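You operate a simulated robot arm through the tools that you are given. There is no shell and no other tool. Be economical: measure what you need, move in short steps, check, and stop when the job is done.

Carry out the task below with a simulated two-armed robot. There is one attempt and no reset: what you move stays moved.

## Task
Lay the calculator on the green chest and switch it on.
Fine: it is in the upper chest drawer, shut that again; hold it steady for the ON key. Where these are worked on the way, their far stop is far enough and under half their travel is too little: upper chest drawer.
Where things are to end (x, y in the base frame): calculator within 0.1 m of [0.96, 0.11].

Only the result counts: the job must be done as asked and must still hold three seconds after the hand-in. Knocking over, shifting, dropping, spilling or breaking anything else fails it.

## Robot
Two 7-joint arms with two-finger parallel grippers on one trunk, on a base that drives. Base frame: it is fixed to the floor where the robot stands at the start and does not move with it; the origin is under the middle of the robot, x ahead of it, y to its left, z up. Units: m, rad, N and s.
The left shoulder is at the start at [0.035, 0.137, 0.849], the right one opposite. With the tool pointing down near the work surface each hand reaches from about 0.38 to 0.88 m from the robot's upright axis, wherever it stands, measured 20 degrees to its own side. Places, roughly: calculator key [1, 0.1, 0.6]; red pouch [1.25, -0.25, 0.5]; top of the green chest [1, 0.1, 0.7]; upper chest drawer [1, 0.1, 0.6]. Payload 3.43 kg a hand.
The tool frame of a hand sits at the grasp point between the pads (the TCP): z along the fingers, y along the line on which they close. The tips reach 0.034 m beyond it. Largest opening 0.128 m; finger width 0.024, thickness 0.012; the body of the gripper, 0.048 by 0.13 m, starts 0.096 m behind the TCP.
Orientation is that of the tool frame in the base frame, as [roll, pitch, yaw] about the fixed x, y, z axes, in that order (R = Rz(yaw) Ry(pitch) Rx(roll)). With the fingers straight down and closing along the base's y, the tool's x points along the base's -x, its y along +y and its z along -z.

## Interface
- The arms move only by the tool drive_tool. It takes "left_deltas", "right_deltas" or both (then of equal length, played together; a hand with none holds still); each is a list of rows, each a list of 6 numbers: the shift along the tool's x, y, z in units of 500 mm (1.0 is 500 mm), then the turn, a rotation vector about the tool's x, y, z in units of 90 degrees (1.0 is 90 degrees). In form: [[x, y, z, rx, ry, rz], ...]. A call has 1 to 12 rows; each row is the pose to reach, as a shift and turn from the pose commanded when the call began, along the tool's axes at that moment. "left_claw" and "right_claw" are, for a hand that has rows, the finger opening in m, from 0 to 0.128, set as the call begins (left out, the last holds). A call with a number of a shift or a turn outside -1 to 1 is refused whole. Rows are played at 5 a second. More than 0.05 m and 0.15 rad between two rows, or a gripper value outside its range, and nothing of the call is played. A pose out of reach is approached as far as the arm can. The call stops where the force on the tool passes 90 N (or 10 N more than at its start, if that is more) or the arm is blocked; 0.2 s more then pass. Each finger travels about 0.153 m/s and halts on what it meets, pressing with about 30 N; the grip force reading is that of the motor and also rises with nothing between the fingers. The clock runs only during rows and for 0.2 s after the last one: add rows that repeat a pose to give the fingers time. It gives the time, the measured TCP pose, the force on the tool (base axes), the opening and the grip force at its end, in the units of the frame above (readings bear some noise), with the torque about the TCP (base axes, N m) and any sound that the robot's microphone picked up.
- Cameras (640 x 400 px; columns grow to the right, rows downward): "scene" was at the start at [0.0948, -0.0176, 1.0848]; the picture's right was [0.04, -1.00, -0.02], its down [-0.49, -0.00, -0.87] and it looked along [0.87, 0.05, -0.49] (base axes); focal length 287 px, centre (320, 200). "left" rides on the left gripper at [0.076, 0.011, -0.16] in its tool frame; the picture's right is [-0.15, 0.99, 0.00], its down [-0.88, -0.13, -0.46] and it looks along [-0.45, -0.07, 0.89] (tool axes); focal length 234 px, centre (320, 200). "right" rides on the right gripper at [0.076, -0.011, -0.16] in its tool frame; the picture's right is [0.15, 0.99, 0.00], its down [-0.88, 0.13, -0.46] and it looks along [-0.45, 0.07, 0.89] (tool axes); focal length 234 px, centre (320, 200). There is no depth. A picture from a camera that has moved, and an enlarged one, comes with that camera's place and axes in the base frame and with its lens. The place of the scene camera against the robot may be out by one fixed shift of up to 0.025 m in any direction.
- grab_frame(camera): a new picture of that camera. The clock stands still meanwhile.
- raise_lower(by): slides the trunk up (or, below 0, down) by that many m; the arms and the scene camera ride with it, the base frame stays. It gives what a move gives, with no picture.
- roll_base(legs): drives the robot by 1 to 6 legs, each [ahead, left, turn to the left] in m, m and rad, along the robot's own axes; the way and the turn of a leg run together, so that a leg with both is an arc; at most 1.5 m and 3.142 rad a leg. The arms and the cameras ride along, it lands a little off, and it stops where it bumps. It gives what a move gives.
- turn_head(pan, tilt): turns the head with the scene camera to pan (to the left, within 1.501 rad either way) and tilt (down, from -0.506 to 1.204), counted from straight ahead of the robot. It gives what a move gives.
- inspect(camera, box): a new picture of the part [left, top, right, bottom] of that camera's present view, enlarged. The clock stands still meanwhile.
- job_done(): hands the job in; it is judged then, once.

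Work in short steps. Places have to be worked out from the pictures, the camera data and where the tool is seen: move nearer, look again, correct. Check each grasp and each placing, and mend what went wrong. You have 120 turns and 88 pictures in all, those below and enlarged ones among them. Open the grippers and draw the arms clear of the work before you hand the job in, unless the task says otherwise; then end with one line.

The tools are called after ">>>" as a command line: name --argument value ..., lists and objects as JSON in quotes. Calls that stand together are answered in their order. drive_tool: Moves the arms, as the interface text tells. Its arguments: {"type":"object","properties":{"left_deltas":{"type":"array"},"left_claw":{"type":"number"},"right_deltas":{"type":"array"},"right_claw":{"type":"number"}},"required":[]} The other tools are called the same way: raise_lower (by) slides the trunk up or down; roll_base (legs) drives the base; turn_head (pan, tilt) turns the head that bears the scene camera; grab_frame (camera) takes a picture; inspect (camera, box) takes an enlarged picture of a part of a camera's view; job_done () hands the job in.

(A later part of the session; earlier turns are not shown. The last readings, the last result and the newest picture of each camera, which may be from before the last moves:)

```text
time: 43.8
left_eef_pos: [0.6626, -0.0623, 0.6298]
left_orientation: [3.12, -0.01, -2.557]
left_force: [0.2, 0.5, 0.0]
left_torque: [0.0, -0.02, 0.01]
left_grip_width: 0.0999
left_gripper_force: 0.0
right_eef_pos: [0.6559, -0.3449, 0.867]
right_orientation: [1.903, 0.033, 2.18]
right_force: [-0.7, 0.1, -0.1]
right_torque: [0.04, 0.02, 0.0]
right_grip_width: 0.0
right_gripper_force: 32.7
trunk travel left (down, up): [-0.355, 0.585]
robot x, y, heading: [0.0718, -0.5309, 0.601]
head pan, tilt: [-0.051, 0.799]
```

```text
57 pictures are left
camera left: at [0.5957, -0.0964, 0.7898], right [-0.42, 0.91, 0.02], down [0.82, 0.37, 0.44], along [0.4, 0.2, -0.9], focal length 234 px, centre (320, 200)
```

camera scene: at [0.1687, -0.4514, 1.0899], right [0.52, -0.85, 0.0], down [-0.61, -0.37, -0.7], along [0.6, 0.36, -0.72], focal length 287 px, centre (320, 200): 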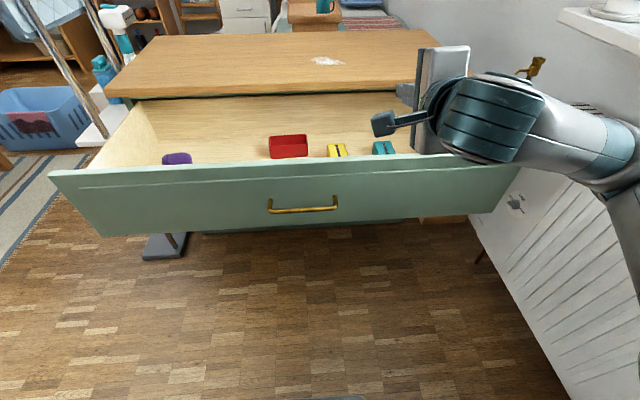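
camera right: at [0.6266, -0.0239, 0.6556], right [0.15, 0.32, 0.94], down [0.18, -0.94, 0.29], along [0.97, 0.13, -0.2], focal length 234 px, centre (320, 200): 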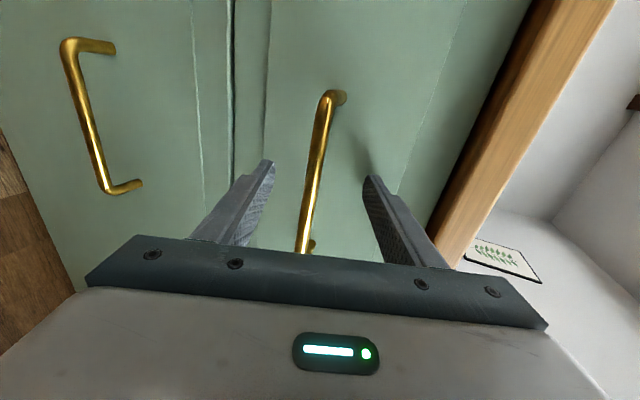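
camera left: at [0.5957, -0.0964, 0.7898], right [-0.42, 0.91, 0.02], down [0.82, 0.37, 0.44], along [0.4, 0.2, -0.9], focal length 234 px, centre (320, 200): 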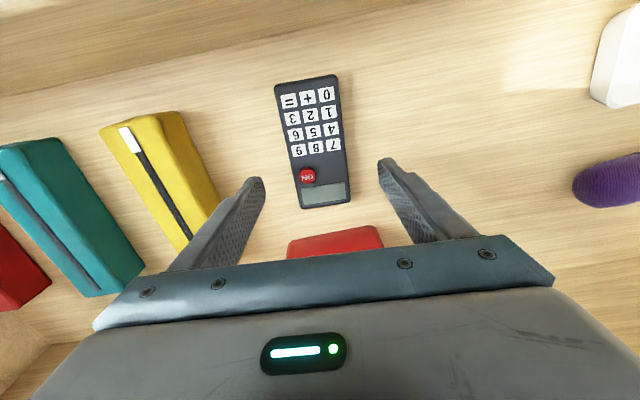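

Alignment is good. I descend to z≈0.575 and check.

>>> drive_tool --left_deltas '[[0, 0, 0.05, 0, 0, 0], [0, 0, 0.09, 0, 0, 0], [0, 0, 0.11, 0, 0, 0]]'

>>> grab_frame --camera "left"

```text
time: 44.6
left_eef_pos: [0.6617, -0.0611, 0.574]
left_orientation: [3.121, -0.01, -2.556]
left_force: [-0.9, -0.1, 1.3]
left_torque: [-0.01, -0.02, -0.03]
left_grip_width: 0.1
left_gripper_force: 0.0
right_eef_pos: [0.656, -0.3443, 0.8675]
right_orientation: [1.901, 0.032, 2.178]
right_force: [-0.3, 0.3, -0.3]
right_torque: [0.01, -0.03, 0.03]
right_grip_width: 0.0001
right_gripper_force: 33.2
trunk travel left (down, up): [-0.355, 0.585]
robot x, y, heading: [0.0701, -0.5335, 0.595]
head pan, tilt: [-0.051, 0.799]
```

```text
56 pictures are left
camera left: at [0.5956, -0.0965, 0.7341], right [-0.42, 0.91, 0.02], down [0.81, 0.37, 0.45], along [0.4, 0.2, -0.9], focal length 234 px, centre (320, 200)
```

left: 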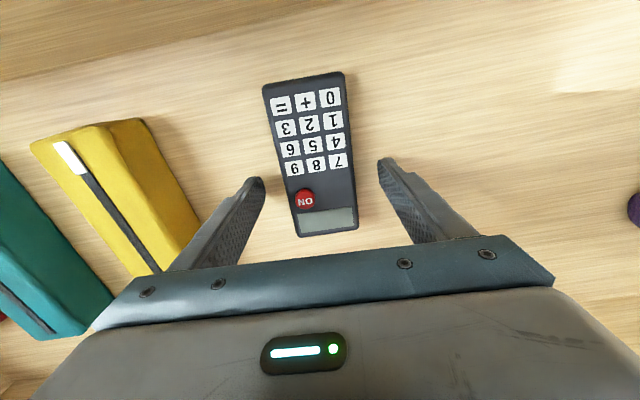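

By size scaling the top of the calculator is ~2 cm below the TCP. I go 8 mm further and read the force.

>>> drive_tool --left_deltas '[[0, 0, 0.008, 0, 0, 0], [0, 0, 0.016, 0, 0, 0]]'

```text
time: 45.2
left_eef_pos: [0.6621, -0.0629, 0.5672]
left_orientation: [3.121, -0.006, -2.556]
left_force: [-0.1, 2.4, 17.7]
left_torque: [-0.69, -0.65, 0.13]
left_grip_width: 0.0991
left_gripper_force: 0.0
right_eef_pos: [0.6554, -0.3453, 0.8687]
right_orientation: [1.901, 0.033, 2.182]
right_force: [1.3, 0.3, -0.5]
right_torque: [0.01, -0.01, 0.0]
right_grip_width: 0.0
right_gripper_force: 33.3
trunk travel left (down, up): [-0.355, 0.585]
robot x, y, heading: [0.0674, -0.5328, 0.601]
head pan, tilt: [-0.051, 0.799]
```

The tips touch the drawer floor lightly. I lift 3 mm and close on the calculator.

>>> drive_tool --left_deltas '[[0, 0, -0.007, 0, 0, 0], [0, 0, -0.007, 0, 0, 0]]'

>>> drive_tool --left_deltas '[[0, 0, 0, 0, 0, 0], [0, 0, 0, 0, 0, 0], [0, 0, 0, 0, 0, 0], [0, 0, 0, 0, 0, 0]]' --left_claw 0.03

>>> grab_frame --camera "left"

```text
time: 45.8
left_eef_pos: [0.6621, -0.0625, 0.5702]
left_orientation: [3.12, -0.012, -2.557]
left_force: [-0.1, 0.9, -0.1]
left_torque: [0.0, 0.04, -0.02]
left_grip_width: 0.0996
left_gripper_force: 0.1
right_eef_pos: [0.6573, -0.3441, 0.866]
right_orientation: [1.903, 0.033, 2.18]
right_force: [-0.2, -0.2, 0.4]
right_torque: [0.01, -0.01, 0.02]
right_grip_width: 0.0
right_gripper_force: 33.0
trunk travel left (down, up): [-0.355, 0.585]
robot x, y, heading: [0.0751, -0.5317, 0.596]
head pan, tilt: [-0.051, 0.799]
```

```text
time: 46.8
left_eef_pos: [0.662, -0.0608, 0.5706]
left_orientation: [3.121, -0.011, -2.555]
left_force: [-0.1, -0.3, -0.4]
left_torque: [0.03, -0.01, 0.02]
left_grip_width: 0.0596
left_gripper_force: 29.9
right_eef_pos: [0.6555, -0.3441, 0.8674]
right_orientation: [1.902, 0.033, 2.179]
right_force: [0.1, 0.6, -0.7]
right_torque: [0.01, -0.01, 0.02]
right_grip_width: 0.0001
right_gripper_force: 33.0
trunk travel left (down, up): [-0.355, 0.585]
robot x, y, heading: [0.0724, -0.5304, 0.598]
head pan, tilt: [-0.051, 0.799]
```

```text
55 pictures are left
camera left: at [0.5961, -0.0961, 0.7301], right [-0.42, 0.91, 0.02], down [0.82, 0.37, 0.44], along [0.39, 0.2, -0.9], focal length 234 px, centre (320, 200)
```

left: 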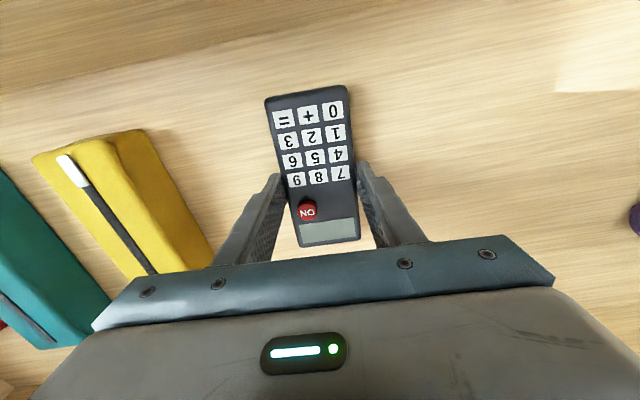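

Gripped, 60 mm wide. I lift straight up 30 cm.

>>> drive_tool --left_deltas '[[0, 0, -0.04, 0, 0, 0], [0, 0, -0.1, 0, 0, 0], [0, 0, -0.18, 0, 0, 0], [0, 0, -0.26, 0, 0, 0], [0, 0, -0.34, 0, 0, 0], [0, 0, -0.42, 0, 0, 0], [0, 0, -0.5, 0, 0, 0], [0, 0, -0.58, 0, 0, 0], [0, 0, -0.62, 0, 0, 0]]'

>>> grab_frame --camera "left"

>>> grab_frame --camera "scene"

```text
time: 48.8
left_eef_pos: [0.6697, -0.0667, 0.8798]
left_orientation: [3.121, -0.01, -2.556]
left_force: [-0.4, -0.1, -0.9]
left_torque: [0.0, 0.0, 0.04]
left_grip_width: 0.0595
left_gripper_force: 30.2
right_eef_pos: [0.6578, -0.3441, 0.8671]
right_orientation: [1.903, 0.032, 2.181]
right_force: [1.0, 0.2, -0.3]
right_torque: [0.0, -0.01, 0.06]
right_grip_width: 0.0
right_gripper_force: 33.2
trunk travel left (down, up): [-0.355, 0.585]
robot x, y, heading: [0.0676, -0.5333, 0.602]
head pan, tilt: [-0.051, 0.799]
```

```text
54 pictures are left
camera left: at [0.6028, -0.1015, 1.04], right [-0.42, 0.91, 0.02], down [0.81, 0.37, 0.44], along [0.39, 0.2, -0.9], focal length 234 px, centre (320, 200)
```

left: 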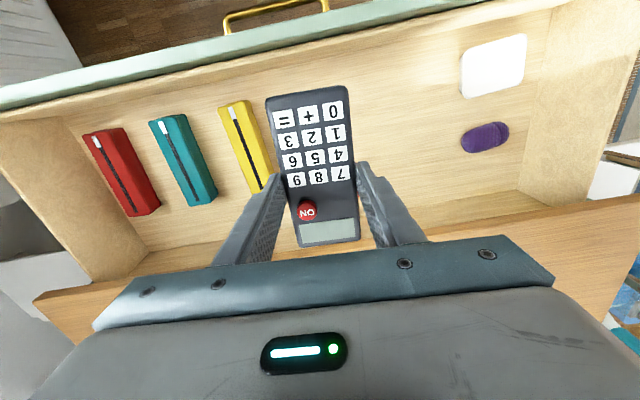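

```text
53 pictures are left
camera scene: at [0.1689, -0.4513, 1.0898], right [0.52, -0.85, 0.0], down [-0.61, -0.37, -0.7], along [0.6, 0.36, -0.72], focal length 287 px, centre (320, 200)
```

scene: 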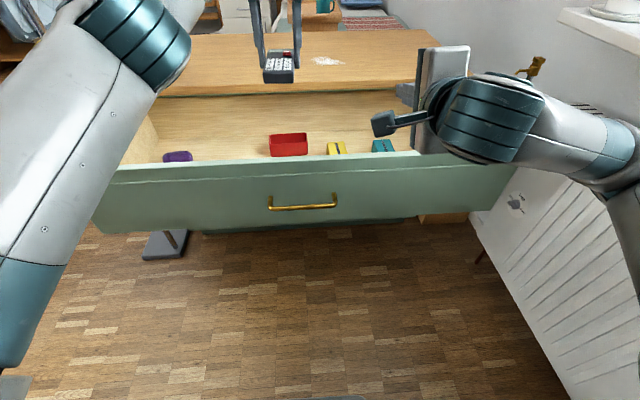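

Calculator is secure. To shut the drawer with the right hand I first raise the left hand higher, then back the base off and lower the trunk so the right fingers face the drawer front.

>>> drive_tool --left_deltas '[[0, 0, -0.08, 0, 0, 0], [0, 0, -0.16, 0, 0, 0], [0, 0, -0.24, 0, 0, 0], [0, 0, -0.32, 0, 0, 0], [0, 0, -0.4, 0, 0, 0]]'

>>> roll_base --legs '[[-0.14, 0, 0]]'

>>> raise_lower --by -0.22

>>> grab_frame --camera "scene"

>>> grab_frame --camera "right"

```text
time: 50.0
left_eef_pos: [0.6168, -0.1061, 1.0266]
left_orientation: [3.117, -0.012, -2.558]
left_force: [1.3, 0.1, -2.0]
left_torque: [0.01, 0.03, -0.01]
left_grip_width: 0.0595
left_gripper_force: 30.2
left hand out of reach, approached as far as the arm can: row 1, 2, 3, 4, 5
right_eef_pos: [0.6584, -0.3454, 0.8662]
right_orientation: [1.905, 0.033, 2.179]
right_force: [0.9, -0.2, -0.4]
right_torque: [0.03, 0.01, 0.03]
right_grip_width: 0.0001
right_gripper_force: 32.1
trunk travel left (down, up): [-0.355, 0.585]
robot x, y, heading: [0.0685, -0.5329, 0.594]
head pan, tilt: [-0.051, 0.799]
```

```text
time: 51.3
left_eef_pos: [0.4992, -0.1822, 1.0297]
left_orientation: [3.119, -0.011, -2.556]
left_force: [-0.9, 0.4, -0.4]
left_torque: [-0.01, -0.03, 0.02]
left_grip_width: 0.0596
left_gripper_force: 29.6
right_eef_pos: [0.5408, -0.4215, 0.8664]
right_orientation: [1.902, 0.033, 2.181]
right_force: [-0.1, -0.8, 0.3]
right_torque: [0.01, -0.02, 0.02]
right_grip_width: 0.0003
right_gripper_force: 32.8
trunk travel left (down, up): [-0.355, 0.585]
robot x, y, heading: [-0.046, -0.6113, 0.598]
head pan, tilt: [-0.051, 0.799]
```

```text
time: 53.7
left_eef_pos: [0.5005, -0.1816, 0.8075]
left_orientation: [3.121, -0.007, -2.555]
left_force: [0.4, 0.6, -0.9]
left_torque: [0.0, -0.01, 0.04]
left_grip_width: 0.0593
left_gripper_force: 29.5
right_eef_pos: [0.5414, -0.4208, 0.6466]
right_orientation: [1.902, 0.034, 2.183]
right_force: [0.1, 0.0, 1.0]
right_torque: [0.0, 0.0, 0.0]
right_grip_width: 0.0001
right_gripper_force: 33.4
trunk travel left (down, up): [-0.135, 0.805]
robot x, y, heading: [-0.0457, -0.6118, 0.596]
head pan, tilt: [-0.051, 0.799]
```

```text
52 pictures are left
camera scene: at [0.0541, -0.5293, 0.8699], right [0.52, -0.85, 0.0], down [-0.61, -0.37, -0.7], along [0.59, 0.36, -0.72], focal length 287 px, centre (320, 200)
```

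scene: 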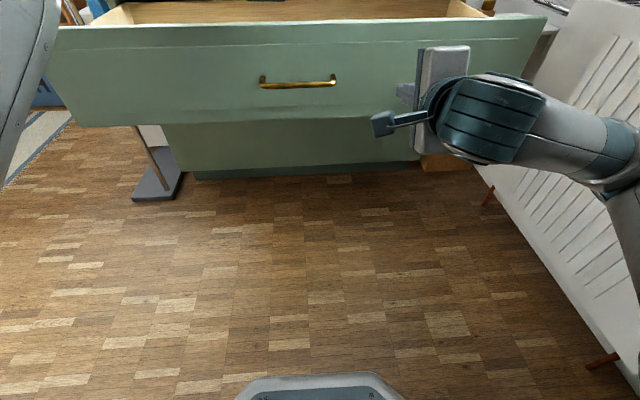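

```text
51 pictures are left
camera right: at [0.3704, -0.4462, 0.6863], right [0.16, 0.33, 0.93], down [0.18, -0.94, 0.3], along [0.97, 0.12, -0.21], focal length 234 px, centre (320, 200)
```

right: 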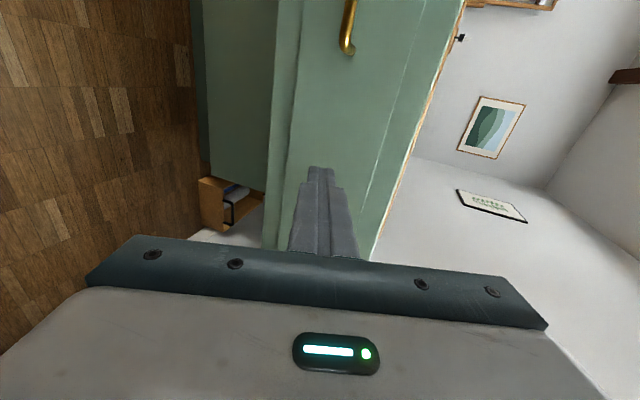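

The right fingertips face the drawer front right of the handle. I draw the left hand in and up a bit, shift the base left 8 cm for a more central push, then drive forward.

>>> drive_tool --left_deltas '[[0.05, 0, -0.03, 0, 0, 0], [0.1, 0, -0.06, 0, 0, 0], [0.15, 0, -0.1, 0, 0, 0], [0.2, 0, -0.13, 0, 0, 0]]'

>>> roll_base --legs '[[0, 0.08, 0], [0.3, 0, 0]]'

>>> grab_frame --camera "scene"

```text
time: 54.7
left_eef_pos: [0.4185, -0.2362, 0.8748]
left_orientation: [3.121, -0.009, -2.554]
left_force: [0.0, 0.4, -0.5]
left_torque: [0.01, -0.01, 0.01]
left_grip_width: 0.0592
left_gripper_force: 30.3
right_eef_pos: [0.5411, -0.4224, 0.6479]
right_orientation: [1.903, 0.032, 2.183]
right_force: [0.2, -1.2, -0.1]
right_torque: [0.01, 0.01, -0.01]
right_grip_width: 0.0
right_gripper_force: 32.9
trunk travel left (down, up): [-0.135, 0.805]
robot x, y, heading: [-0.0453, -0.6111, 0.601]
head pan, tilt: [-0.051, 0.799]
```

```text
time: 57.4
left_eef_pos: [0.6158, 0.0005, 0.8746]
left_orientation: [3.121, -0.01, -2.55]
left_force: [0.6, -0.3, -1.9]
left_torque: [-0.01, 0.0, 0.0]
left_grip_width: 0.0594
left_gripper_force: 29.8
right_eef_pos: [0.7388, -0.1838, 0.6464]
right_orientation: [1.904, 0.033, 2.186]
right_force: [0.6, -0.2, 0.1]
right_torque: [0.01, 0.02, -0.02]
right_grip_width: 0.0003
right_gripper_force: 32.6
trunk travel left (down, up): [-0.135, 0.805]
robot x, y, heading: [0.154, -0.3772, 0.606]
head pan, tilt: [-0.051, 0.799]
```

```text
50 pictures are left
camera scene: at [0.2522, -0.2943, 0.8697], right [0.53, -0.85, 0.0], down [-0.61, -0.38, -0.7], along [0.59, 0.37, -0.72], focal length 287 px, centre (320, 200)
```

scene: 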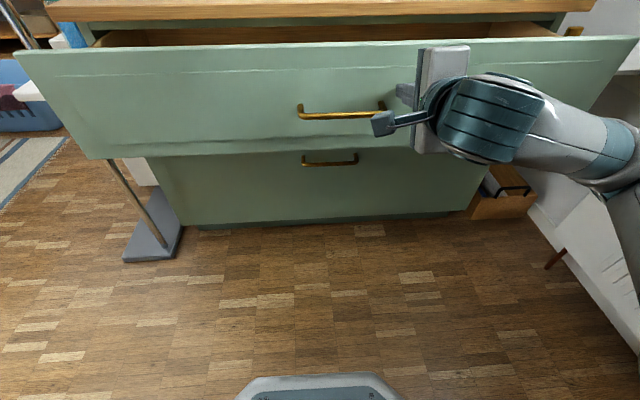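

The drawer is closing smoothly. I drive another 14 cm, then a short final push.

>>> roll_base --legs '[[0.14, 0, 0]]'

>>> roll_base --legs '[[0.03, 0, 0]]'

>>> grab_frame --camera "scene"

```text
time: 58.7
left_eef_pos: [0.7307, 0.0815, 0.8738]
left_orientation: [3.12, -0.012, -2.549]
left_force: [-0.4, 0.3, -2.1]
left_torque: [0.01, 0.04, 0.02]
left_grip_width: 0.0592
left_gripper_force: 30.1
right_eef_pos: [0.855, -0.1059, 0.6459]
right_orientation: [1.903, 0.033, 2.187]
right_force: [0.6, -0.4, -0.1]
right_torque: [0.03, 0.0, 0.0]
right_grip_width: 0.0
right_gripper_force: 32.8
trunk travel left (down, up): [-0.135, 0.805]
robot x, y, heading: [0.2707, -0.2955, 0.602]
head pan, tilt: [-0.051, 0.799]
```

```text
time: 59.5
left_eef_pos: [0.7552, 0.0973, 0.8755]
left_orientation: [3.119, -0.008, -2.549]
left_force: [-0.5, 0.4, -1.3]
left_torque: [-0.02, -0.01, 0.0]
left_grip_width: 0.0594
left_gripper_force: 30.2
right_eef_pos: [0.8789, -0.0888, 0.648]
right_orientation: [1.902, 0.034, 2.185]
right_force: [-4.1, -5.7, 1.5]
right_torque: [0.02, -0.04, 0.06]
right_grip_width: 0.0001
right_gripper_force: 33.1
trunk travel left (down, up): [-0.135, 0.805]
robot x, y, heading: [0.2926, -0.281, 0.601]
head pan, tilt: [-0.051, 0.799]
```

```text
49 pictures are left
camera scene: at [0.3913, -0.1985, 0.8699], right [0.53, -0.85, 0.0], down [-0.61, -0.38, -0.7], along [0.59, 0.37, -0.72], focal length 287 px, centre (320, 200)
```

scene: 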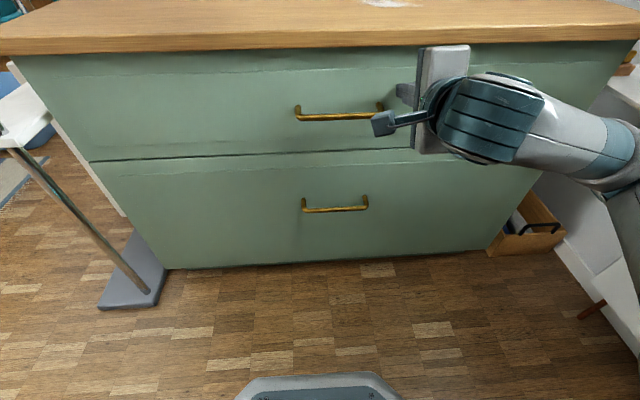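

It looks flush and a small force shows. I press a little more with the arm to make sure it is fully shut.

>>> drive_tool --right_deltas '[[0, 0.006, 0.02, 0, 0, 0], [0, 0.012, 0.035, 0, 0, 0]]'

```text
time: 60.0
left_eef_pos: [0.753, 0.092, 0.8769]
left_orientation: [3.12, -0.006, -2.556]
left_force: [-0.3, -0.1, -0.7]
left_torque: [0.0, 0.01, -0.01]
left_grip_width: 0.0593
left_gripper_force: 30.7
right_eef_pos: [0.88, -0.0897, 0.6471]
right_orientation: [1.903, 0.037, 2.194]
right_force: [-28.2, -24.1, 11.1]
right_torque: [0.18, -0.28, -0.03]
right_grip_width: 0.0002
right_gripper_force: 32.7
trunk travel left (down, up): [-0.135, 0.805]
robot x, y, heading: [0.2889, -0.2814, 0.6]
head pan, tilt: [-0.051, 0.799]
stopped in row 2 (right hand): the force on the tool passed its limit at 106 N (the readings are from after the stop); the commanded pose is now the measured one
```

106 N with no movement: the drawer is shut. I back the base off 15 cm and raise the trunk.

>>> roll_base --legs '[[-0.15, 0, 0]]'

>>> raise_lower --by 0.25

>>> turn_head --pan 0.0 --tilt 0.6

>>> grab_frame --camera "scene"

```text
time: 61.4
left_eef_pos: [0.6305, 0.0069, 0.8741]
left_orientation: [3.122, -0.007, -2.558]
left_force: [0.2, 0.9, -1.1]
left_torque: [0.03, -0.02, 0.03]
left_grip_width: 0.0595
left_gripper_force: 30.0
right_eef_pos: [0.757, -0.174, 0.6437]
right_orientation: [1.908, 0.036, 2.189]
right_force: [-0.9, -0.3, 0.6]
right_torque: [0.02, -0.01, -0.02]
right_grip_width: 0.0
right_gripper_force: 32.9
trunk travel left (down, up): [-0.135, 0.805]
robot x, y, heading: [0.1686, -0.3676, 0.598]
head pan, tilt: [-0.051, 0.799]
```

```text
time: 63.9
left_eef_pos: [0.6307, 0.0063, 1.124]
left_orientation: [3.12, -0.01, -2.556]
left_force: [0.0, 0.2, -1.2]
left_torque: [0.0, -0.02, 0.03]
left_grip_width: 0.0591
left_gripper_force: 30.2
right_eef_pos: [0.7585, -0.1732, 0.894]
right_orientation: [1.91, 0.038, 2.189]
right_force: [0.3, -0.7, -0.6]
right_torque: [0.02, 0.01, 0.0]
right_grip_width: 0.0
right_gripper_force: 33.2
trunk travel left (down, up): [-0.385, 0.555]
robot x, y, heading: [0.1684, -0.3676, 0.593]
head pan, tilt: [-0.051, 0.799]
```

```text
time: 64.7
left_eef_pos: [0.6305, 0.007, 1.1244]
left_orientation: [3.121, -0.01, -2.556]
left_force: [-0.2, -0.8, -1.0]
left_torque: [-0.02, 0.0, -0.02]
left_grip_width: 0.0593
left_gripper_force: 29.9
right_eef_pos: [0.7573, -0.1739, 0.8919]
right_orientation: [1.91, 0.04, 2.191]
right_force: [0.9, -0.6, -0.2]
right_torque: [-0.01, -0.06, -0.01]
right_grip_width: 0.0
right_gripper_force: 33.0
trunk travel left (down, up): [-0.385, 0.555]
robot x, y, heading: [0.1651, -0.3688, 0.598]
head pan, tilt: [0.0, 0.6]
```

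```text
48 pictures are left
camera scene: at [0.269, -0.2782, 1.1366], right [0.56, -0.83, 0.0], down [-0.47, -0.32, -0.82], along [0.68, 0.46, -0.57], focal length 287 px, centre (320, 200)
```

scene: 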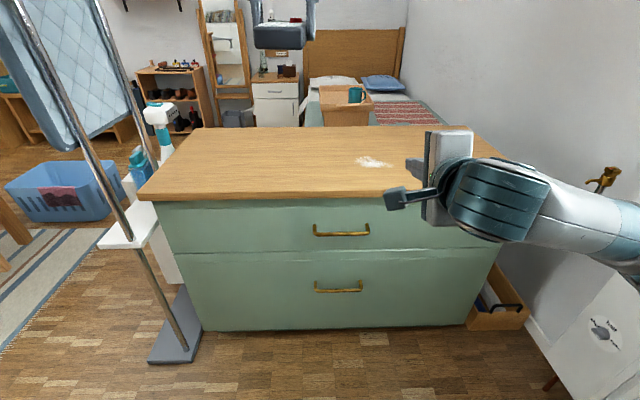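

Drawer shut. I check the white patch on the chest top before choosing the exact spot.

>>> inspect --camera "scene" --box '[240, 120, 440, 250]'

```text
3.08 times, centred on (340, 185) of scene
camera zoom: at [0.269, -0.2782, 1.1366], right [0.56, -0.83, 0.0], down [-0.47, -0.32, -0.82], along [0.68, 0.46, -0.57], focal length 883 px, centre (258, 246)
```

zoom: 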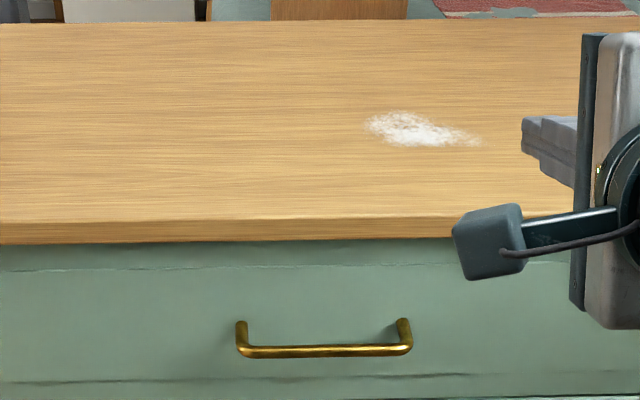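

It's a spilled powder patch around (1.0, 0.02) — to be kept clear of. I plan to lay the calculator sideways (display toward my right) so both hands fit; I test turning the left wrist clockwise and unroll the right wrist, both in free air.

>>> drive_tool --left_deltas '[[0, 0, 0, 0, 0, 0.09], [0, 0, 0, 0, 0, 0.18], [0, 0, 0, 0, 0, 0.27], [0, 0, 0, 0, 0, 0.36], [0, 0, 0, 0, 0, 0.45], [0, 0, 0, 0, 0, 0.54], [0, 0, 0, 0, 0, 0.63], [0, 0, 0, 0, 0, 0.72], [0, 0, 0, 0, 0, 0.81], [0, 0, 0, 0, 0, 0.9], [0, 0, 0, 0, 0, 0.98]]' --right_deltas '[[0, 0, 0, 0, 0, -0.09], [0, 0, 0, 0, 0, -0.18], [0, 0, 0, 0, 0, -0.27], [0, 0, 0, 0, 0, -0.36], [0, 0, 0, 0, 0, -0.45], [0, 0, 0, 0, 0, -0.54], [0, 0, 0, 0, 0, -0.63], [0, 0, 0, 0, 0, -0.72], [0, 0, 0, 0, 0, -0.81], [0, 0, 0, 0, 0, -0.9], [0, 0, 0, 0, 0, -0.98]]'

```text
time: 67.1
left_eef_pos: [0.6292, 0.0066, 1.1244]
left_orientation: [-3.133, -0.021, 2.185]
left_force: [1.0, -0.2, -0.7]
left_torque: [0.01, 0.0, 0.0]
left_grip_width: 0.0597
left_gripper_force: 29.5
right_eef_pos: [0.7585, -0.1732, 0.8923]
right_orientation: [-3.11, 1.232, -2.502]
right_force: [-0.1, -0.6, 0.2]
right_torque: [-0.01, 0.04, -0.03]
right_grip_width: 0.0
right_gripper_force: 33.1
trunk travel left (down, up): [-0.385, 0.555]
robot x, y, heading: [0.1656, -0.3688, 0.596]
head pan, tilt: [0.0, 0.6]
```

Both turns worked. Now I pitch the right hand down to vertical.

>>> drive_tool --right_deltas '[[0, 0, 0, 0, 0.09, 0], [0, 0, 0, 0, 0.18, 0], [0, 0, 0, 0, 0.27, 0], [0, 0, 0, 0, 0.36, 0], [0, 0, 0, 0, 0.45, 0], [0, 0, 0, 0, 0.54, 0], [0, 0, 0, 0, 0.63, 0], [0, 0, 0, 0, 0.72, 0], [0, 0, 0, 0, 0.78, 0]]'

>>> drive_tool --right_deltas '[[0, 0, 0, 0, 0, -0.09], [0, 0, 0, 0, 0, -0.18], [0, 0, 0, 0, 0, -0.27], [0, 0, 0, 0, 0, -0.36], [0, 0, 0, 0, 0, -0.45], [0, 0, 0, 0, 0, -0.54], [0, 0, 0, 0, 0, -0.63], [0, 0, 0, 0, 0, -0.72], [0, 0, 0, 0, 0, -0.81], [0, 0, 0, 0, 0, -0.9], [0, 0, 0, 0, 0, -0.98]]'

>>> grab_frame --camera "left"

```text
time: 69.1
left_eef_pos: [0.6306, 0.0072, 1.1235]
left_orientation: [-3.133, -0.021, 2.187]
left_force: [-0.4, 0.1, -1.8]
left_torque: [0.01, 0.04, 0.02]
left_grip_width: 0.0594
left_gripper_force: 29.9
right_eef_pos: [0.7562, -0.1735, 0.8922]
right_orientation: [-3.134, 0.006, -2.532]
right_force: [-0.4, 0.0, -0.4]
right_torque: [-0.05, 0.01, -0.05]
right_grip_width: 0.0
right_gripper_force: 32.6
trunk travel left (down, up): [-0.385, 0.555]
robot x, y, heading: [0.1645, -0.3619, 0.597]
head pan, tilt: [0.0, 0.6]
```

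```text
time: 71.5
left_eef_pos: [0.6286, 0.0066, 1.1233]
left_orientation: [-3.134, -0.022, 2.187]
left_force: [0.7, -0.7, -1.8]
left_torque: [-0.02, -0.03, 0.02]
left_grip_width: 0.0595
left_gripper_force: 30.4
right_eef_pos: [0.609, -0.1952, 0.8744]
right_orientation: [-3.131, -0.006, -1.007]
right_force: [-0.8, 0.1, 0.8]
right_torque: [0.01, 0.0, 0.01]
right_grip_width: 0.0001
right_gripper_force: 33.3
right hand out of reach, approached as far as the arm can: row 8, 9, 10, 11
trunk travel left (down, up): [-0.385, 0.555]
robot x, y, heading: [0.1646, -0.3655, 0.592]
head pan, tilt: [0.0, 0.6]
```

```text
46 pictures are left
camera left: at [0.5984, 0.0739, 1.2847], right [0.89, 0.45, -0.01], down [0.41, -0.8, 0.44], along [0.19, -0.4, -0.9], focal length 234 px, centre (320, 200)
```

left: 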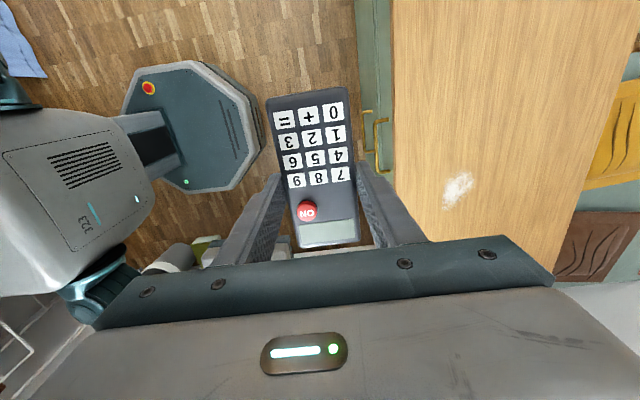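

Both hands are posed. I drive 15 cm forward, then bring the left hand over the spot (centre about (0.915, 0.137)), staying high at first.

>>> roll_base --legs '[[0.15, 0, 0]]'

```text
time: 72.8
left_eef_pos: [0.7549, 0.092, 1.1231]
left_orientation: [-3.131, -0.022, 2.187]
left_force: [0.3, 0.2, -2.1]
left_torque: [-0.02, 0.03, 0.01]
left_grip_width: 0.0592
left_gripper_force: 30.0
right_eef_pos: [0.7322, -0.1117, 0.8743]
right_orientation: [-3.132, -0.007, -1.007]
right_force: [-0.3, -0.1, -0.1]
right_torque: [-0.05, 0.0, -0.03]
right_grip_width: 0.0001
right_gripper_force: 32.5
trunk travel left (down, up): [-0.385, 0.555]
robot x, y, heading: [0.2914, -0.2845, 0.601]
head pan, tilt: [0.0, 0.6]
```

>>> drive_tool --left_deltas '[[-0.03, 0.06, 0.05, 0, 0, 0], [-0.06, 0.12, 0.1, 0, 0, 0], [-0.09, 0.18, 0.16, 0, 0, 0], [-0.12, 0.24, 0.22, 0, 0, 0], [-0.16, 0.318, 0.26, 0, 0, 0], [-0.16, 0.318, 0.34, 0, 0, 0], [-0.16, 0.318, 0.42, 0, 0, 0], [-0.16, 0.318, 0.5, 0, 0, 0], [-0.16, 0.318, 0.56, 0, 0, 0]]'

>>> grab_frame --camera "left"

>>> grab_frame --camera "scene"

```text
time: 74.8
left_eef_pos: [0.9236, 0.1247, 0.8416]
left_orientation: [-3.133, -0.02, 2.188]
left_force: [-0.6, 0.1, -1.2]
left_torque: [-0.02, -0.01, -0.02]
left_grip_width: 0.0597
left_gripper_force: 29.6
left hand out of reach, approached as far as the arm can: row 4, 5, 6, 7
right_eef_pos: [0.7319, -0.1108, 0.8754]
right_orientation: [-3.131, -0.009, -1.008]
right_force: [1.0, 0.6, 0.1]
right_torque: [-0.05, 0.03, -0.04]
right_grip_width: 0.0
right_gripper_force: 32.8
trunk travel left (down, up): [-0.385, 0.555]
robot x, y, heading: [0.2863, -0.2815, 0.595]
head pan, tilt: [0.0, 0.6]
```

```text
45 pictures are left
camera left: at [0.891, 0.1905, 1.0021], right [0.89, 0.45, -0.01], down [0.41, -0.8, 0.44], along [0.19, -0.4, -0.9], focal length 234 px, centre (320, 200)
```

left: 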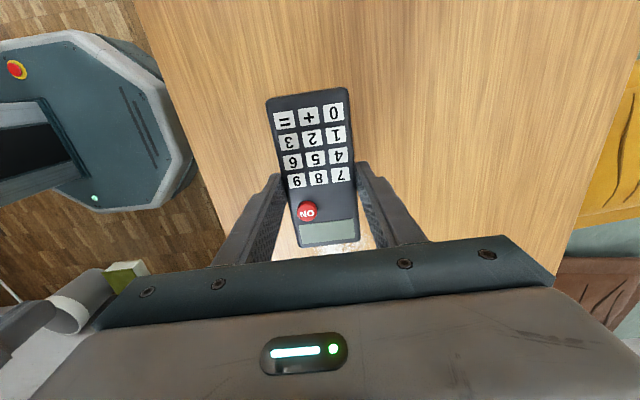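

```text
44 pictures are left
camera scene: at [0.3926, -0.1938, 1.1367], right [0.56, -0.83, 0.0], down [-0.47, -0.32, -0.82], along [0.68, 0.46, -0.57], focal length 287 px, centre (320, 200)
```

scene: 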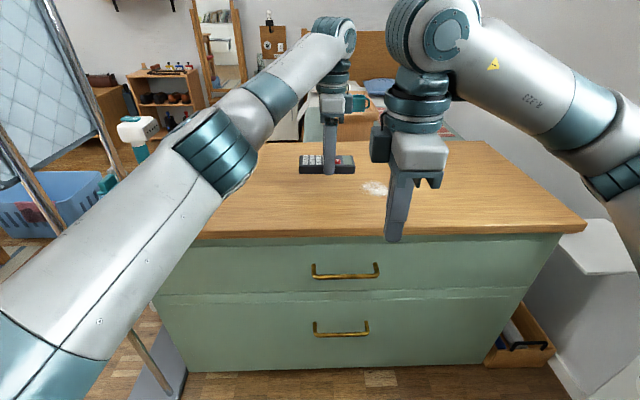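

Calculator is over the spot; the powder is beyond its right end. I shift 1 cm left and descend in small steps to feel the top.

>>> drive_tool --left_deltas '[[0.02, 0, 0.04, 0, 0, 0], [0.02, 0, 0.07, 0, 0, 0], [0.02, 0, 0.09, 0, 0, 0], [0.02, 0, 0.1, 0, 0, 0]]'

>>> grab_frame --camera "scene"

```text
time: 75.8
left_eef_pos: [0.9179, 0.1313, 0.7918]
left_orientation: [-3.132, -0.021, 2.187]
left_force: [-0.3, 0.3, -1.2]
left_torque: [-0.01, 0.0, -0.01]
left_grip_width: 0.0594
left_gripper_force: 30.4
right_eef_pos: [0.7336, -0.1113, 0.8759]
right_orientation: [-3.131, -0.004, -1.007]
right_force: [-1.3, -0.4, 0.7]
right_torque: [-0.03, -0.02, 0.0]
right_grip_width: 0.0
right_gripper_force: 33.1
trunk travel left (down, up): [-0.385, 0.555]
robot x, y, heading: [0.2918, -0.281, 0.595]
head pan, tilt: [0.0, 0.6]
```

```text
43 pictures are left
camera scene: at [0.3923, -0.1943, 1.1367], right [0.56, -0.83, 0.0], down [-0.47, -0.32, -0.82], along [0.68, 0.46, -0.57], focal length 287 px, centre (320, 200)
```

scene: 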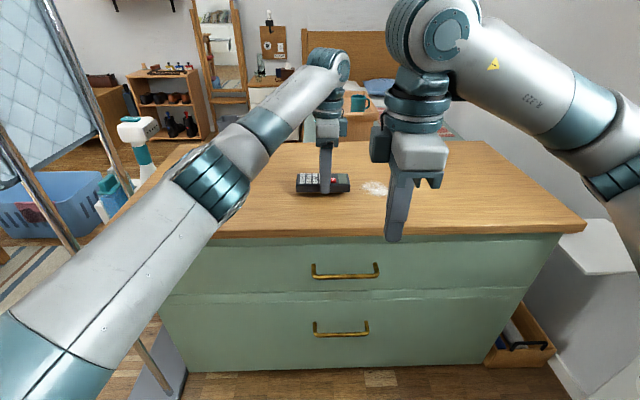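

Very close. I continue in 4 mm steps and watch the force.

>>> drive_tool --left_deltas '[[0, 0, 0.01, 0, 0, 0], [0, 0, 0.02, 0, 0, 0], [0, 0, 0.028, 0, 0, 0]]'

```text
time: 76.6
left_eef_pos: [0.9165, 0.1294, 0.7787]
left_orientation: [-3.136, -0.019, 2.19]
left_force: [2.3, 3.6, 11.1]
left_torque: [-0.29, -0.85, 0.25]
left_grip_width: 0.0593
left_gripper_force: 30.2
right_eef_pos: [0.7322, -0.1112, 0.8749]
right_orientation: [-3.129, -0.009, -1.007]
right_force: [0.1, 0.2, 0.0]
right_torque: [0.01, -0.02, 0.01]
right_grip_width: 0.0
right_gripper_force: 33.1
trunk travel left (down, up): [-0.385, 0.555]
robot x, y, heading: [0.2892, -0.2859, 0.598]
head pan, tilt: [0.0, 0.6]
```

Contact (11 N). I release, then slide the open fingers 5.5 cm toward the key end and look.

>>> drive_tool --left_deltas '[[0, 0, 0, 0, 0, 0], [0, 0, 0, 0, 0, 0]]' --left_claw 0.085

>>> drive_tool --left_deltas '[[0, 0, -0.006, 0, 0, 0], [0.04, 0, -0.006, 0, 0, 0], [0.08, 0, -0.006, 0, 0, 0], [0.11, 0, -0.006, 0, 0, 0]]'

>>> grab_frame --camera "left"

```text
time: 77.2
left_eef_pos: [0.9175, 0.1298, 0.7755]
left_orientation: [-3.131, -0.022, 2.186]
left_force: [-0.4, -0.4, -0.3]
left_torque: [-0.01, -0.01, 0.0]
left_grip_width: 0.085
left_gripper_force: 0.1
right_eef_pos: [0.733, -0.1122, 0.876]
right_orientation: [-3.131, -0.006, -1.007]
right_force: [0.7, 0.5, -0.8]
right_torque: [-0.02, 0.0, 0.01]
right_grip_width: 0.0
right_gripper_force: 32.9
trunk travel left (down, up): [-0.385, 0.555]
robot x, y, heading: [0.2861, -0.2852, 0.596]
head pan, tilt: [0.0, 0.6]
```

```text
time: 78.2
left_eef_pos: [0.8843, 0.1745, 0.7805]
left_orientation: [-3.131, -0.02, 2.188]
left_force: [-0.7, 0.1, -0.6]
left_torque: [0.0, 0.02, -0.01]
left_grip_width: 0.085
left_gripper_force: 0.1
right_eef_pos: [0.7328, -0.1113, 0.8755]
right_orientation: [-3.131, -0.01, -1.005]
right_force: [0.5, 0.0, 1.0]
right_torque: [0.0, -0.03, 0.04]
right_grip_width: 0.0
right_gripper_force: 33.3
trunk travel left (down, up): [-0.385, 0.555]
robot x, y, heading: [0.2881, -0.2856, 0.601]
head pan, tilt: [0.0, 0.6]
```

```text
42 pictures are left
camera left: at [0.8533, 0.24, 0.941], right [0.89, 0.45, -0.01], down [0.41, -0.8, 0.44], along [0.19, -0.4, -0.9], focal length 234 px, centre (320, 200)
```

left: 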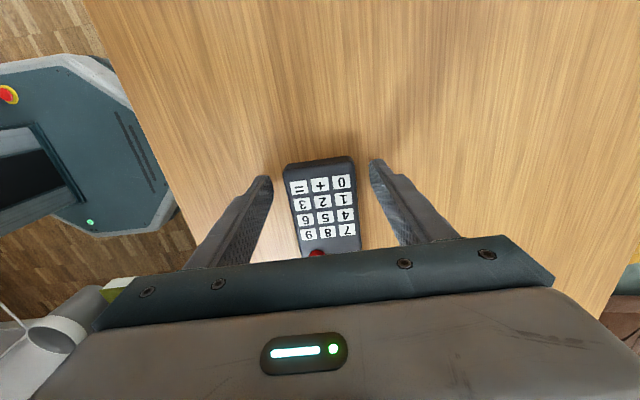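

The fingers straddle the key end with the ON button well outside. I lower 4 mm and grip.

>>> drive_tool --left_deltas '[[0, 0, 0.007, 0, 0, 0], [0, 0, 0.007, 0, 0, 0]]'

>>> drive_tool --left_deltas '[[0, 0, 0, 0, 0, 0], [0, 0, 0, 0, 0, 0], [0, 0, 0, 0, 0, 0]]' --left_claw 0.03

>>> grab_frame --camera "scene"

>>> grab_frame --camera "right"

```text
time: 78.8
left_eef_pos: [0.8858, 0.1738, 0.7768]
left_orientation: [-3.133, -0.022, 2.187]
left_force: [0.0, -0.3, -0.4]
left_torque: [0.0, 0.0, 0.01]
left_grip_width: 0.0852
left_gripper_force: 0.0
right_eef_pos: [0.7323, -0.1108, 0.8754]
right_orientation: [-3.131, -0.007, -1.008]
right_force: [-0.1, 0.5, 0.2]
right_torque: [-0.03, -0.04, 0.02]
right_grip_width: 0.0002
right_gripper_force: 33.4
trunk travel left (down, up): [-0.385, 0.555]
robot x, y, heading: [0.2888, -0.2812, 0.6]
head pan, tilt: [0.0, 0.6]
```

```text
time: 79.6
left_eef_pos: [0.8859, 0.1741, 0.7764]
left_orientation: [-3.134, -0.022, 2.187]
left_force: [-1.2, -0.2, 0.5]
left_torque: [0.0, -0.07, 0.06]
left_grip_width: 0.0596
left_gripper_force: 30.0
right_eef_pos: [0.7336, -0.1106, 0.8742]
right_orientation: [-3.132, -0.008, -1.008]
right_force: [0.0, 0.6, -0.7]
right_torque: [-0.02, 0.01, -0.02]
right_grip_width: 0.0002
right_gripper_force: 33.2
trunk travel left (down, up): [-0.385, 0.555]
robot x, y, heading: [0.289, -0.2816, 0.594]
head pan, tilt: [0.0, 0.6]
```

```text
41 pictures are left
camera scene: at [0.3922, -0.1943, 1.1367], right [0.56, -0.83, 0.0], down [-0.47, -0.32, -0.82], along [0.68, 0.46, -0.57], focal length 287 px, centre (320, 200)
```

scene: 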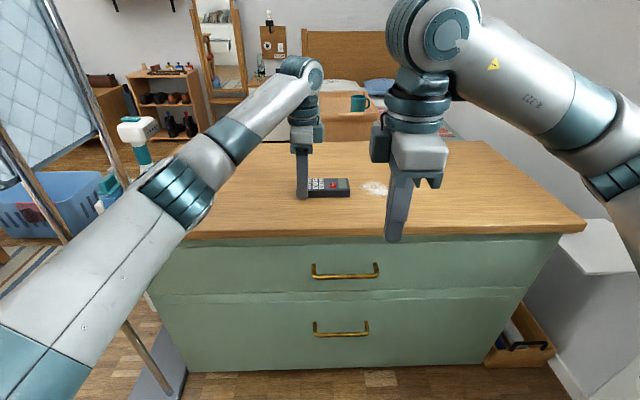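

```text
40 pictures are left
camera right: at [0.78, -0.1683, 1.0359], right [-0.76, -0.65, -0.01], down [-0.59, 0.68, 0.45], along [-0.28, 0.34, -0.89], focal length 234 px, centre (320, 200)
```

right: 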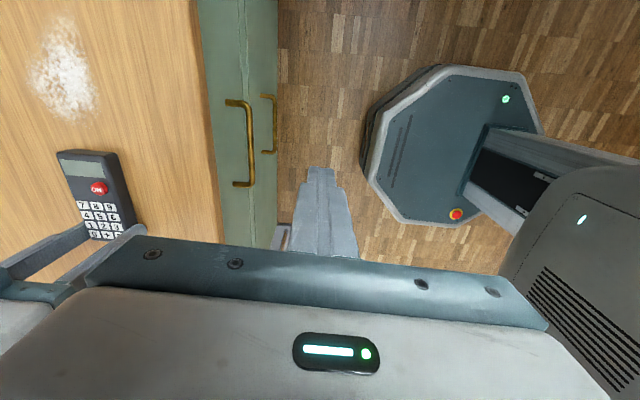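

Firm grip at the key end; the right camera sees ON near (0.918, 0.106). I bring the right hand over, leaning its wrist to the right by 20° so the two wrists stay apart, stopping short to look.

>>> drive_tool --right_deltas '[[-0.004, -0.08, 0, 0, -0.03, 0], [-0.008, -0.16, 0, 0, -0.06, 0], [-0.012, -0.24, 0, 0, -0.1, 0], [-0.016, -0.32, 0, 0, -0.13, 0], [-0.02, -0.4, 0, 0, -0.17, 0], [-0.025, -0.48, 0, 0, -0.2, 0], [-0.031, -0.554, 0, 0, -0.223, 0]]'

>>> grab_frame --camera "right"

>>> grab_frame --camera "scene"

```text
time: 81.2
left_eef_pos: [0.8857, 0.1735, 0.7777]
left_orientation: [-3.134, -0.022, 2.187]
left_force: [0.8, -0.5, 0.6]
left_torque: [0.11, -0.03, 0.0]
left_grip_width: 0.0593
left_gripper_force: 30.1
right_eef_pos: [0.7114, -0.0326, 0.8898]
right_orientation: [-3.129, 0.317, -1.013]
right_force: [0.0, -0.6, -0.5]
right_torque: [0.03, 0.03, -0.02]
right_grip_width: 0.0
right_gripper_force: 32.6
right hand out of reach, approached as far as the arm can: row 1, 2, 3, 4, 5, 6, 7
trunk travel left (down, up): [-0.385, 0.555]
robot x, y, heading: [0.2914, -0.2793, 0.595]
head pan, tilt: [0.0, 0.6]
```

```text
39 pictures are left
camera right: at [0.7841, -0.1304, 1.0176], right [-0.77, -0.64, -0.06], down [-0.48, 0.52, 0.7], along [-0.42, 0.57, -0.71], focal length 234 px, centre (320, 200)
```

right: 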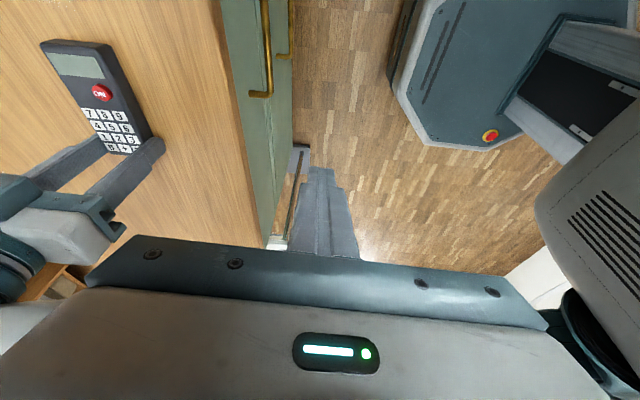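

```text
38 pictures are left
camera scene: at [0.3922, -0.1943, 1.1367], right [0.56, -0.83, 0.0], down [-0.47, -0.32, -0.82], along [0.68, 0.46, -0.57], focal length 287 px, centre (320, 200)
```

scene: 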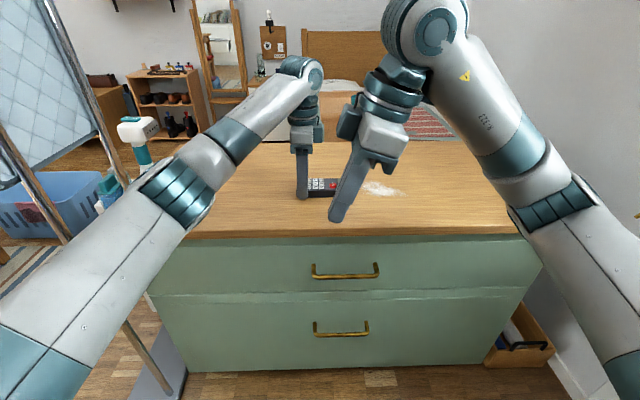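

A wrist limit stops this yaw. I turn the right hand back about its own axis (keeping the lean), which still leaves room between the hands.

>>> drive_tool --right_deltas '[[0, 0, 0, 0, 0, 0.09], [0, 0, 0, 0, 0, 0.18], [0, 0, 0, 0, 0, 0.27], [0, 0, 0, 0, 0, 0.36], [0, 0, 0, 0, 0, 0.45], [0, 0, 0, 0, 0, 0.54], [0, 0, 0, 0, 0, 0.63], [0, 0, 0, 0, 0, 0.72], [0, 0, 0, 0, 0, 0.81]]'

```text
time: 83.2
left_eef_pos: [0.8854, 0.1735, 0.7772]
left_orientation: [-3.133, -0.022, 2.187]
left_force: [-0.2, 0.1, 1.0]
left_torque: [0.07, -0.04, 0.0]
left_grip_width: 0.0598
left_gripper_force: 30.0
right_eef_pos: [0.7076, -0.0419, 0.8924]
right_orientation: [2.816, 0.111, -2.298]
right_force: [0.3, -0.5, -0.6]
right_torque: [-0.02, 0.0, 0.01]
right_grip_width: 0.0
right_gripper_force: 33.0
trunk travel left (down, up): [-0.385, 0.555]
robot x, y, heading: [0.2883, -0.2824, 0.594]
head pan, tilt: [0.0, 0.6]
```

>>> drive_tool --right_deltas '[[-0.067, -0.033, 0.006, 0, 0, 0], [-0.135, -0.066, 0.012, 0, 0, 0], [-0.202, -0.1, 0.02, 0, 0, 0], [-0.27, -0.133, 0.026, 0, 0, 0], [-0.337, -0.166, 0.032, 0, 0, 0], [-0.405, -0.2, 0.04, 0, 0, 0], [-0.472, -0.232, 0.045, 0, 0, 0]]'

>>> grab_frame --camera "right"

>>> grab_frame --camera "scene"

```text
time: 84.8
left_eef_pos: [0.8859, 0.1732, 0.7771]
left_orientation: [-3.133, -0.021, 2.187]
left_force: [0.3, 1.1, 0.2]
left_torque: [0.15, 0.01, 0.03]
left_grip_width: 0.0594
left_gripper_force: 29.4
right_eef_pos: [0.946, 0.0702, 0.8588]
right_orientation: [2.818, 0.109, -2.294]
right_force: [-0.6, -0.4, -0.1]
right_torque: [0.0, -0.01, 0.0]
right_grip_width: 0.0001
right_gripper_force: 33.0
trunk travel left (down, up): [-0.385, 0.555]
robot x, y, heading: [0.2868, -0.2825, 0.594]
head pan, tilt: [0.0, 0.6]
```

```text
37 pictures are left
camera right: at [0.9307, -0.0386, 0.9976], right [-0.82, 0.49, 0.3], down [0.56, 0.6, 0.57], along [0.1, 0.63, -0.77], focal length 234 px, centre (320, 200)
```

right: 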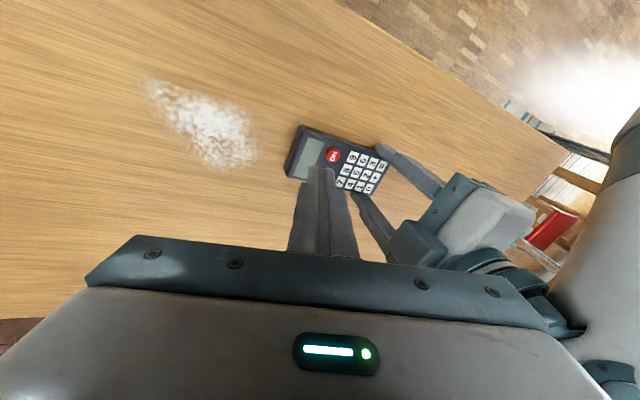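

```text
36 pictures are left
camera scene: at [0.3921, -0.1942, 1.1367], right [0.56, -0.83, 0.0], down [-0.47, -0.32, -0.82], along [0.68, 0.46, -0.57], focal length 287 px, centre (320, 200)
```

scene: 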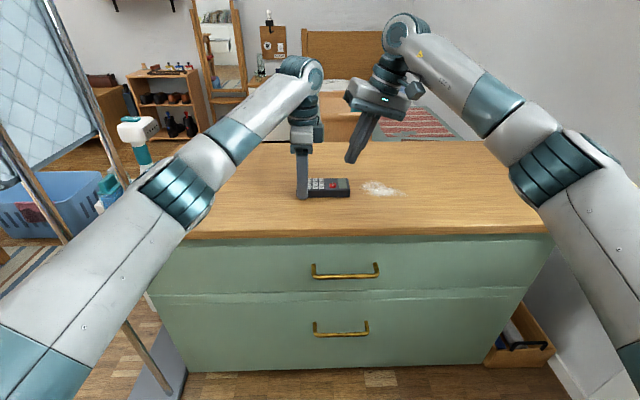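

ON is at about (0.916, 0.112), ~1.7 cm to the tool's +y and 8 cm ahead of the tips. I approach to ~2.5 cm above it and look again.

>>> drive_tool --right_deltas '[[0, 0.025, 0.04, 0, 0, 0], [0, 0.046, 0.08, 0, 0, 0], [0, 0.046, 0.11, 0, 0, 0]]'

>>> inspect --camera "right" --box '[240, 90, 440, 215]'

>>> inspect --camera "scene" --box '[270, 120, 430, 220]'

```text
time: 85.6
left_eef_pos: [0.8851, 0.1725, 0.7772]
left_orientation: [-3.132, -0.024, 2.187]
left_force: [0.1, -1.3, 0.3]
left_torque: [0.04, -0.04, -0.06]
left_grip_width: 0.0596
left_gripper_force: 29.9
right_eef_pos: [0.9198, 0.1013, 0.8142]
right_orientation: [2.816, 0.109, -2.296]
right_force: [-0.5, -0.1, 0.6]
right_torque: [-0.01, 0.01, 0.0]
right_grip_width: 0.0
right_gripper_force: 32.8
trunk travel left (down, up): [-0.385, 0.555]
robot x, y, heading: [0.2838, -0.2846, 0.596]
head pan, tilt: [0.0, 0.6]
```

```text
3.20 times, centred on (340, 152) of right
camera zoom: at [0.9047, -0.0077, 0.9531], right [-0.82, 0.49, 0.3], down [0.56, 0.6, 0.57], along [0.1, 0.63, -0.77], focal length 749 px, centre (256, 352)
```

zoom: 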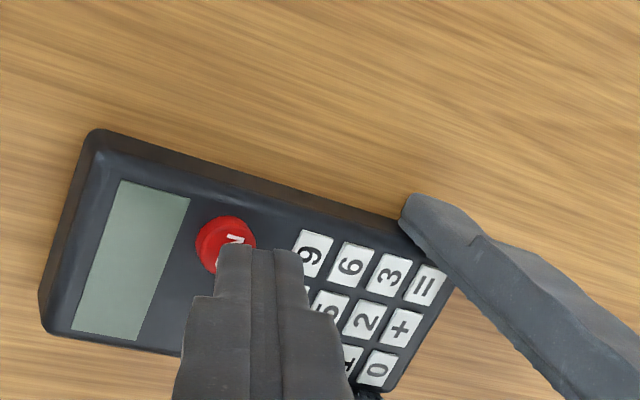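

```text
4.00 times, centred on (350, 170) of scene
camera zoom: at [0.3921, -0.1944, 1.1367], right [0.56, -0.83, 0.0], down [-0.47, -0.32, -0.82], along [0.68, 0.46, -0.57], focal length 1147 px, centre (200, 320)
```

zoom: 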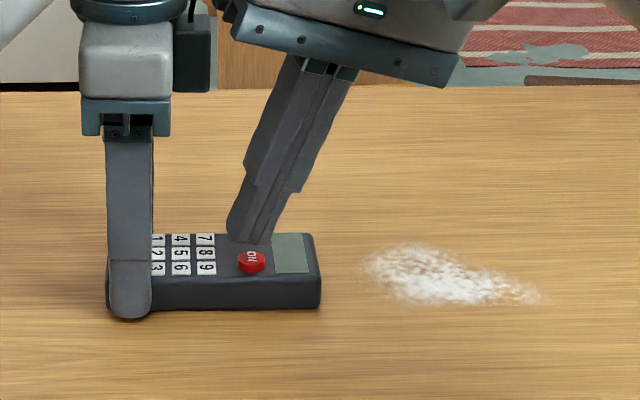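

The lower edge of the tips is almost over the button; triangulation puts ON at (0.9165, 0.107, ~0.765). I make a small sideways correction and go down vertically to about contact.

>>> drive_tool --right_deltas '[[0.004, 0.014, 0, 0, 0, 0], [0.006, 0.008, 0.019, 0, 0, 0], [0.0075, 0.004, 0.028, 0, 0, 0]]'

>>> inspect --camera "right" --box '[240, 90, 440, 215]'

>>> inspect --camera "scene" --box '[290, 140, 390, 205]'

```text
time: 86.4
left_eef_pos: [0.8853, 0.1738, 0.7776]
left_orientation: [-3.133, -0.023, 2.187]
left_force: [-0.1, 0.1, -0.5]
left_torque: [0.3, -0.33, -0.05]
left_grip_width: 0.0596
left_gripper_force: 29.5
right_eef_pos: [0.9121, 0.1043, 0.8019]
right_orientation: [2.814, 0.112, -2.295]
right_force: [1.3, 0.8, 4.5]
right_torque: [-0.02, 0.18, -0.03]
right_grip_width: 0.0002
right_gripper_force: 33.2
trunk travel left (down, up): [-0.385, 0.555]
robot x, y, heading: [0.2862, -0.2786, 0.596]
head pan, tilt: [0.0, 0.6]
heard: click
```

```text
3.20 times, centred on (340, 152) of right
camera zoom: at [0.8977, -0.005, 0.9403], right [-0.82, 0.49, 0.3], down [0.56, 0.6, 0.57], along [0.1, 0.63, -0.77], focal length 749 px, centre (256, 352)
```

zoom: 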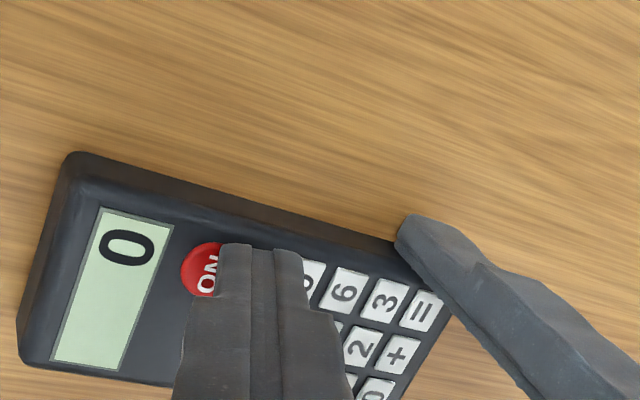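

```text
6.15 times, centred on (340, 172) of scene
camera zoom: at [0.392, -0.1944, 1.1368], right [0.56, -0.83, 0.0], down [-0.47, -0.32, -0.83], along [0.68, 0.46, -0.56], focal length 1765 px, centre (197, 369)
```

zoom: 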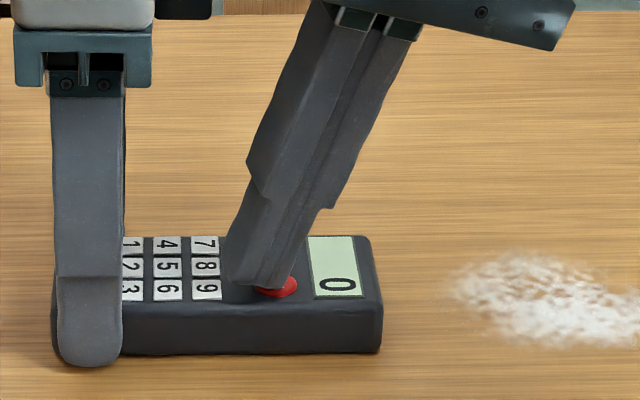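

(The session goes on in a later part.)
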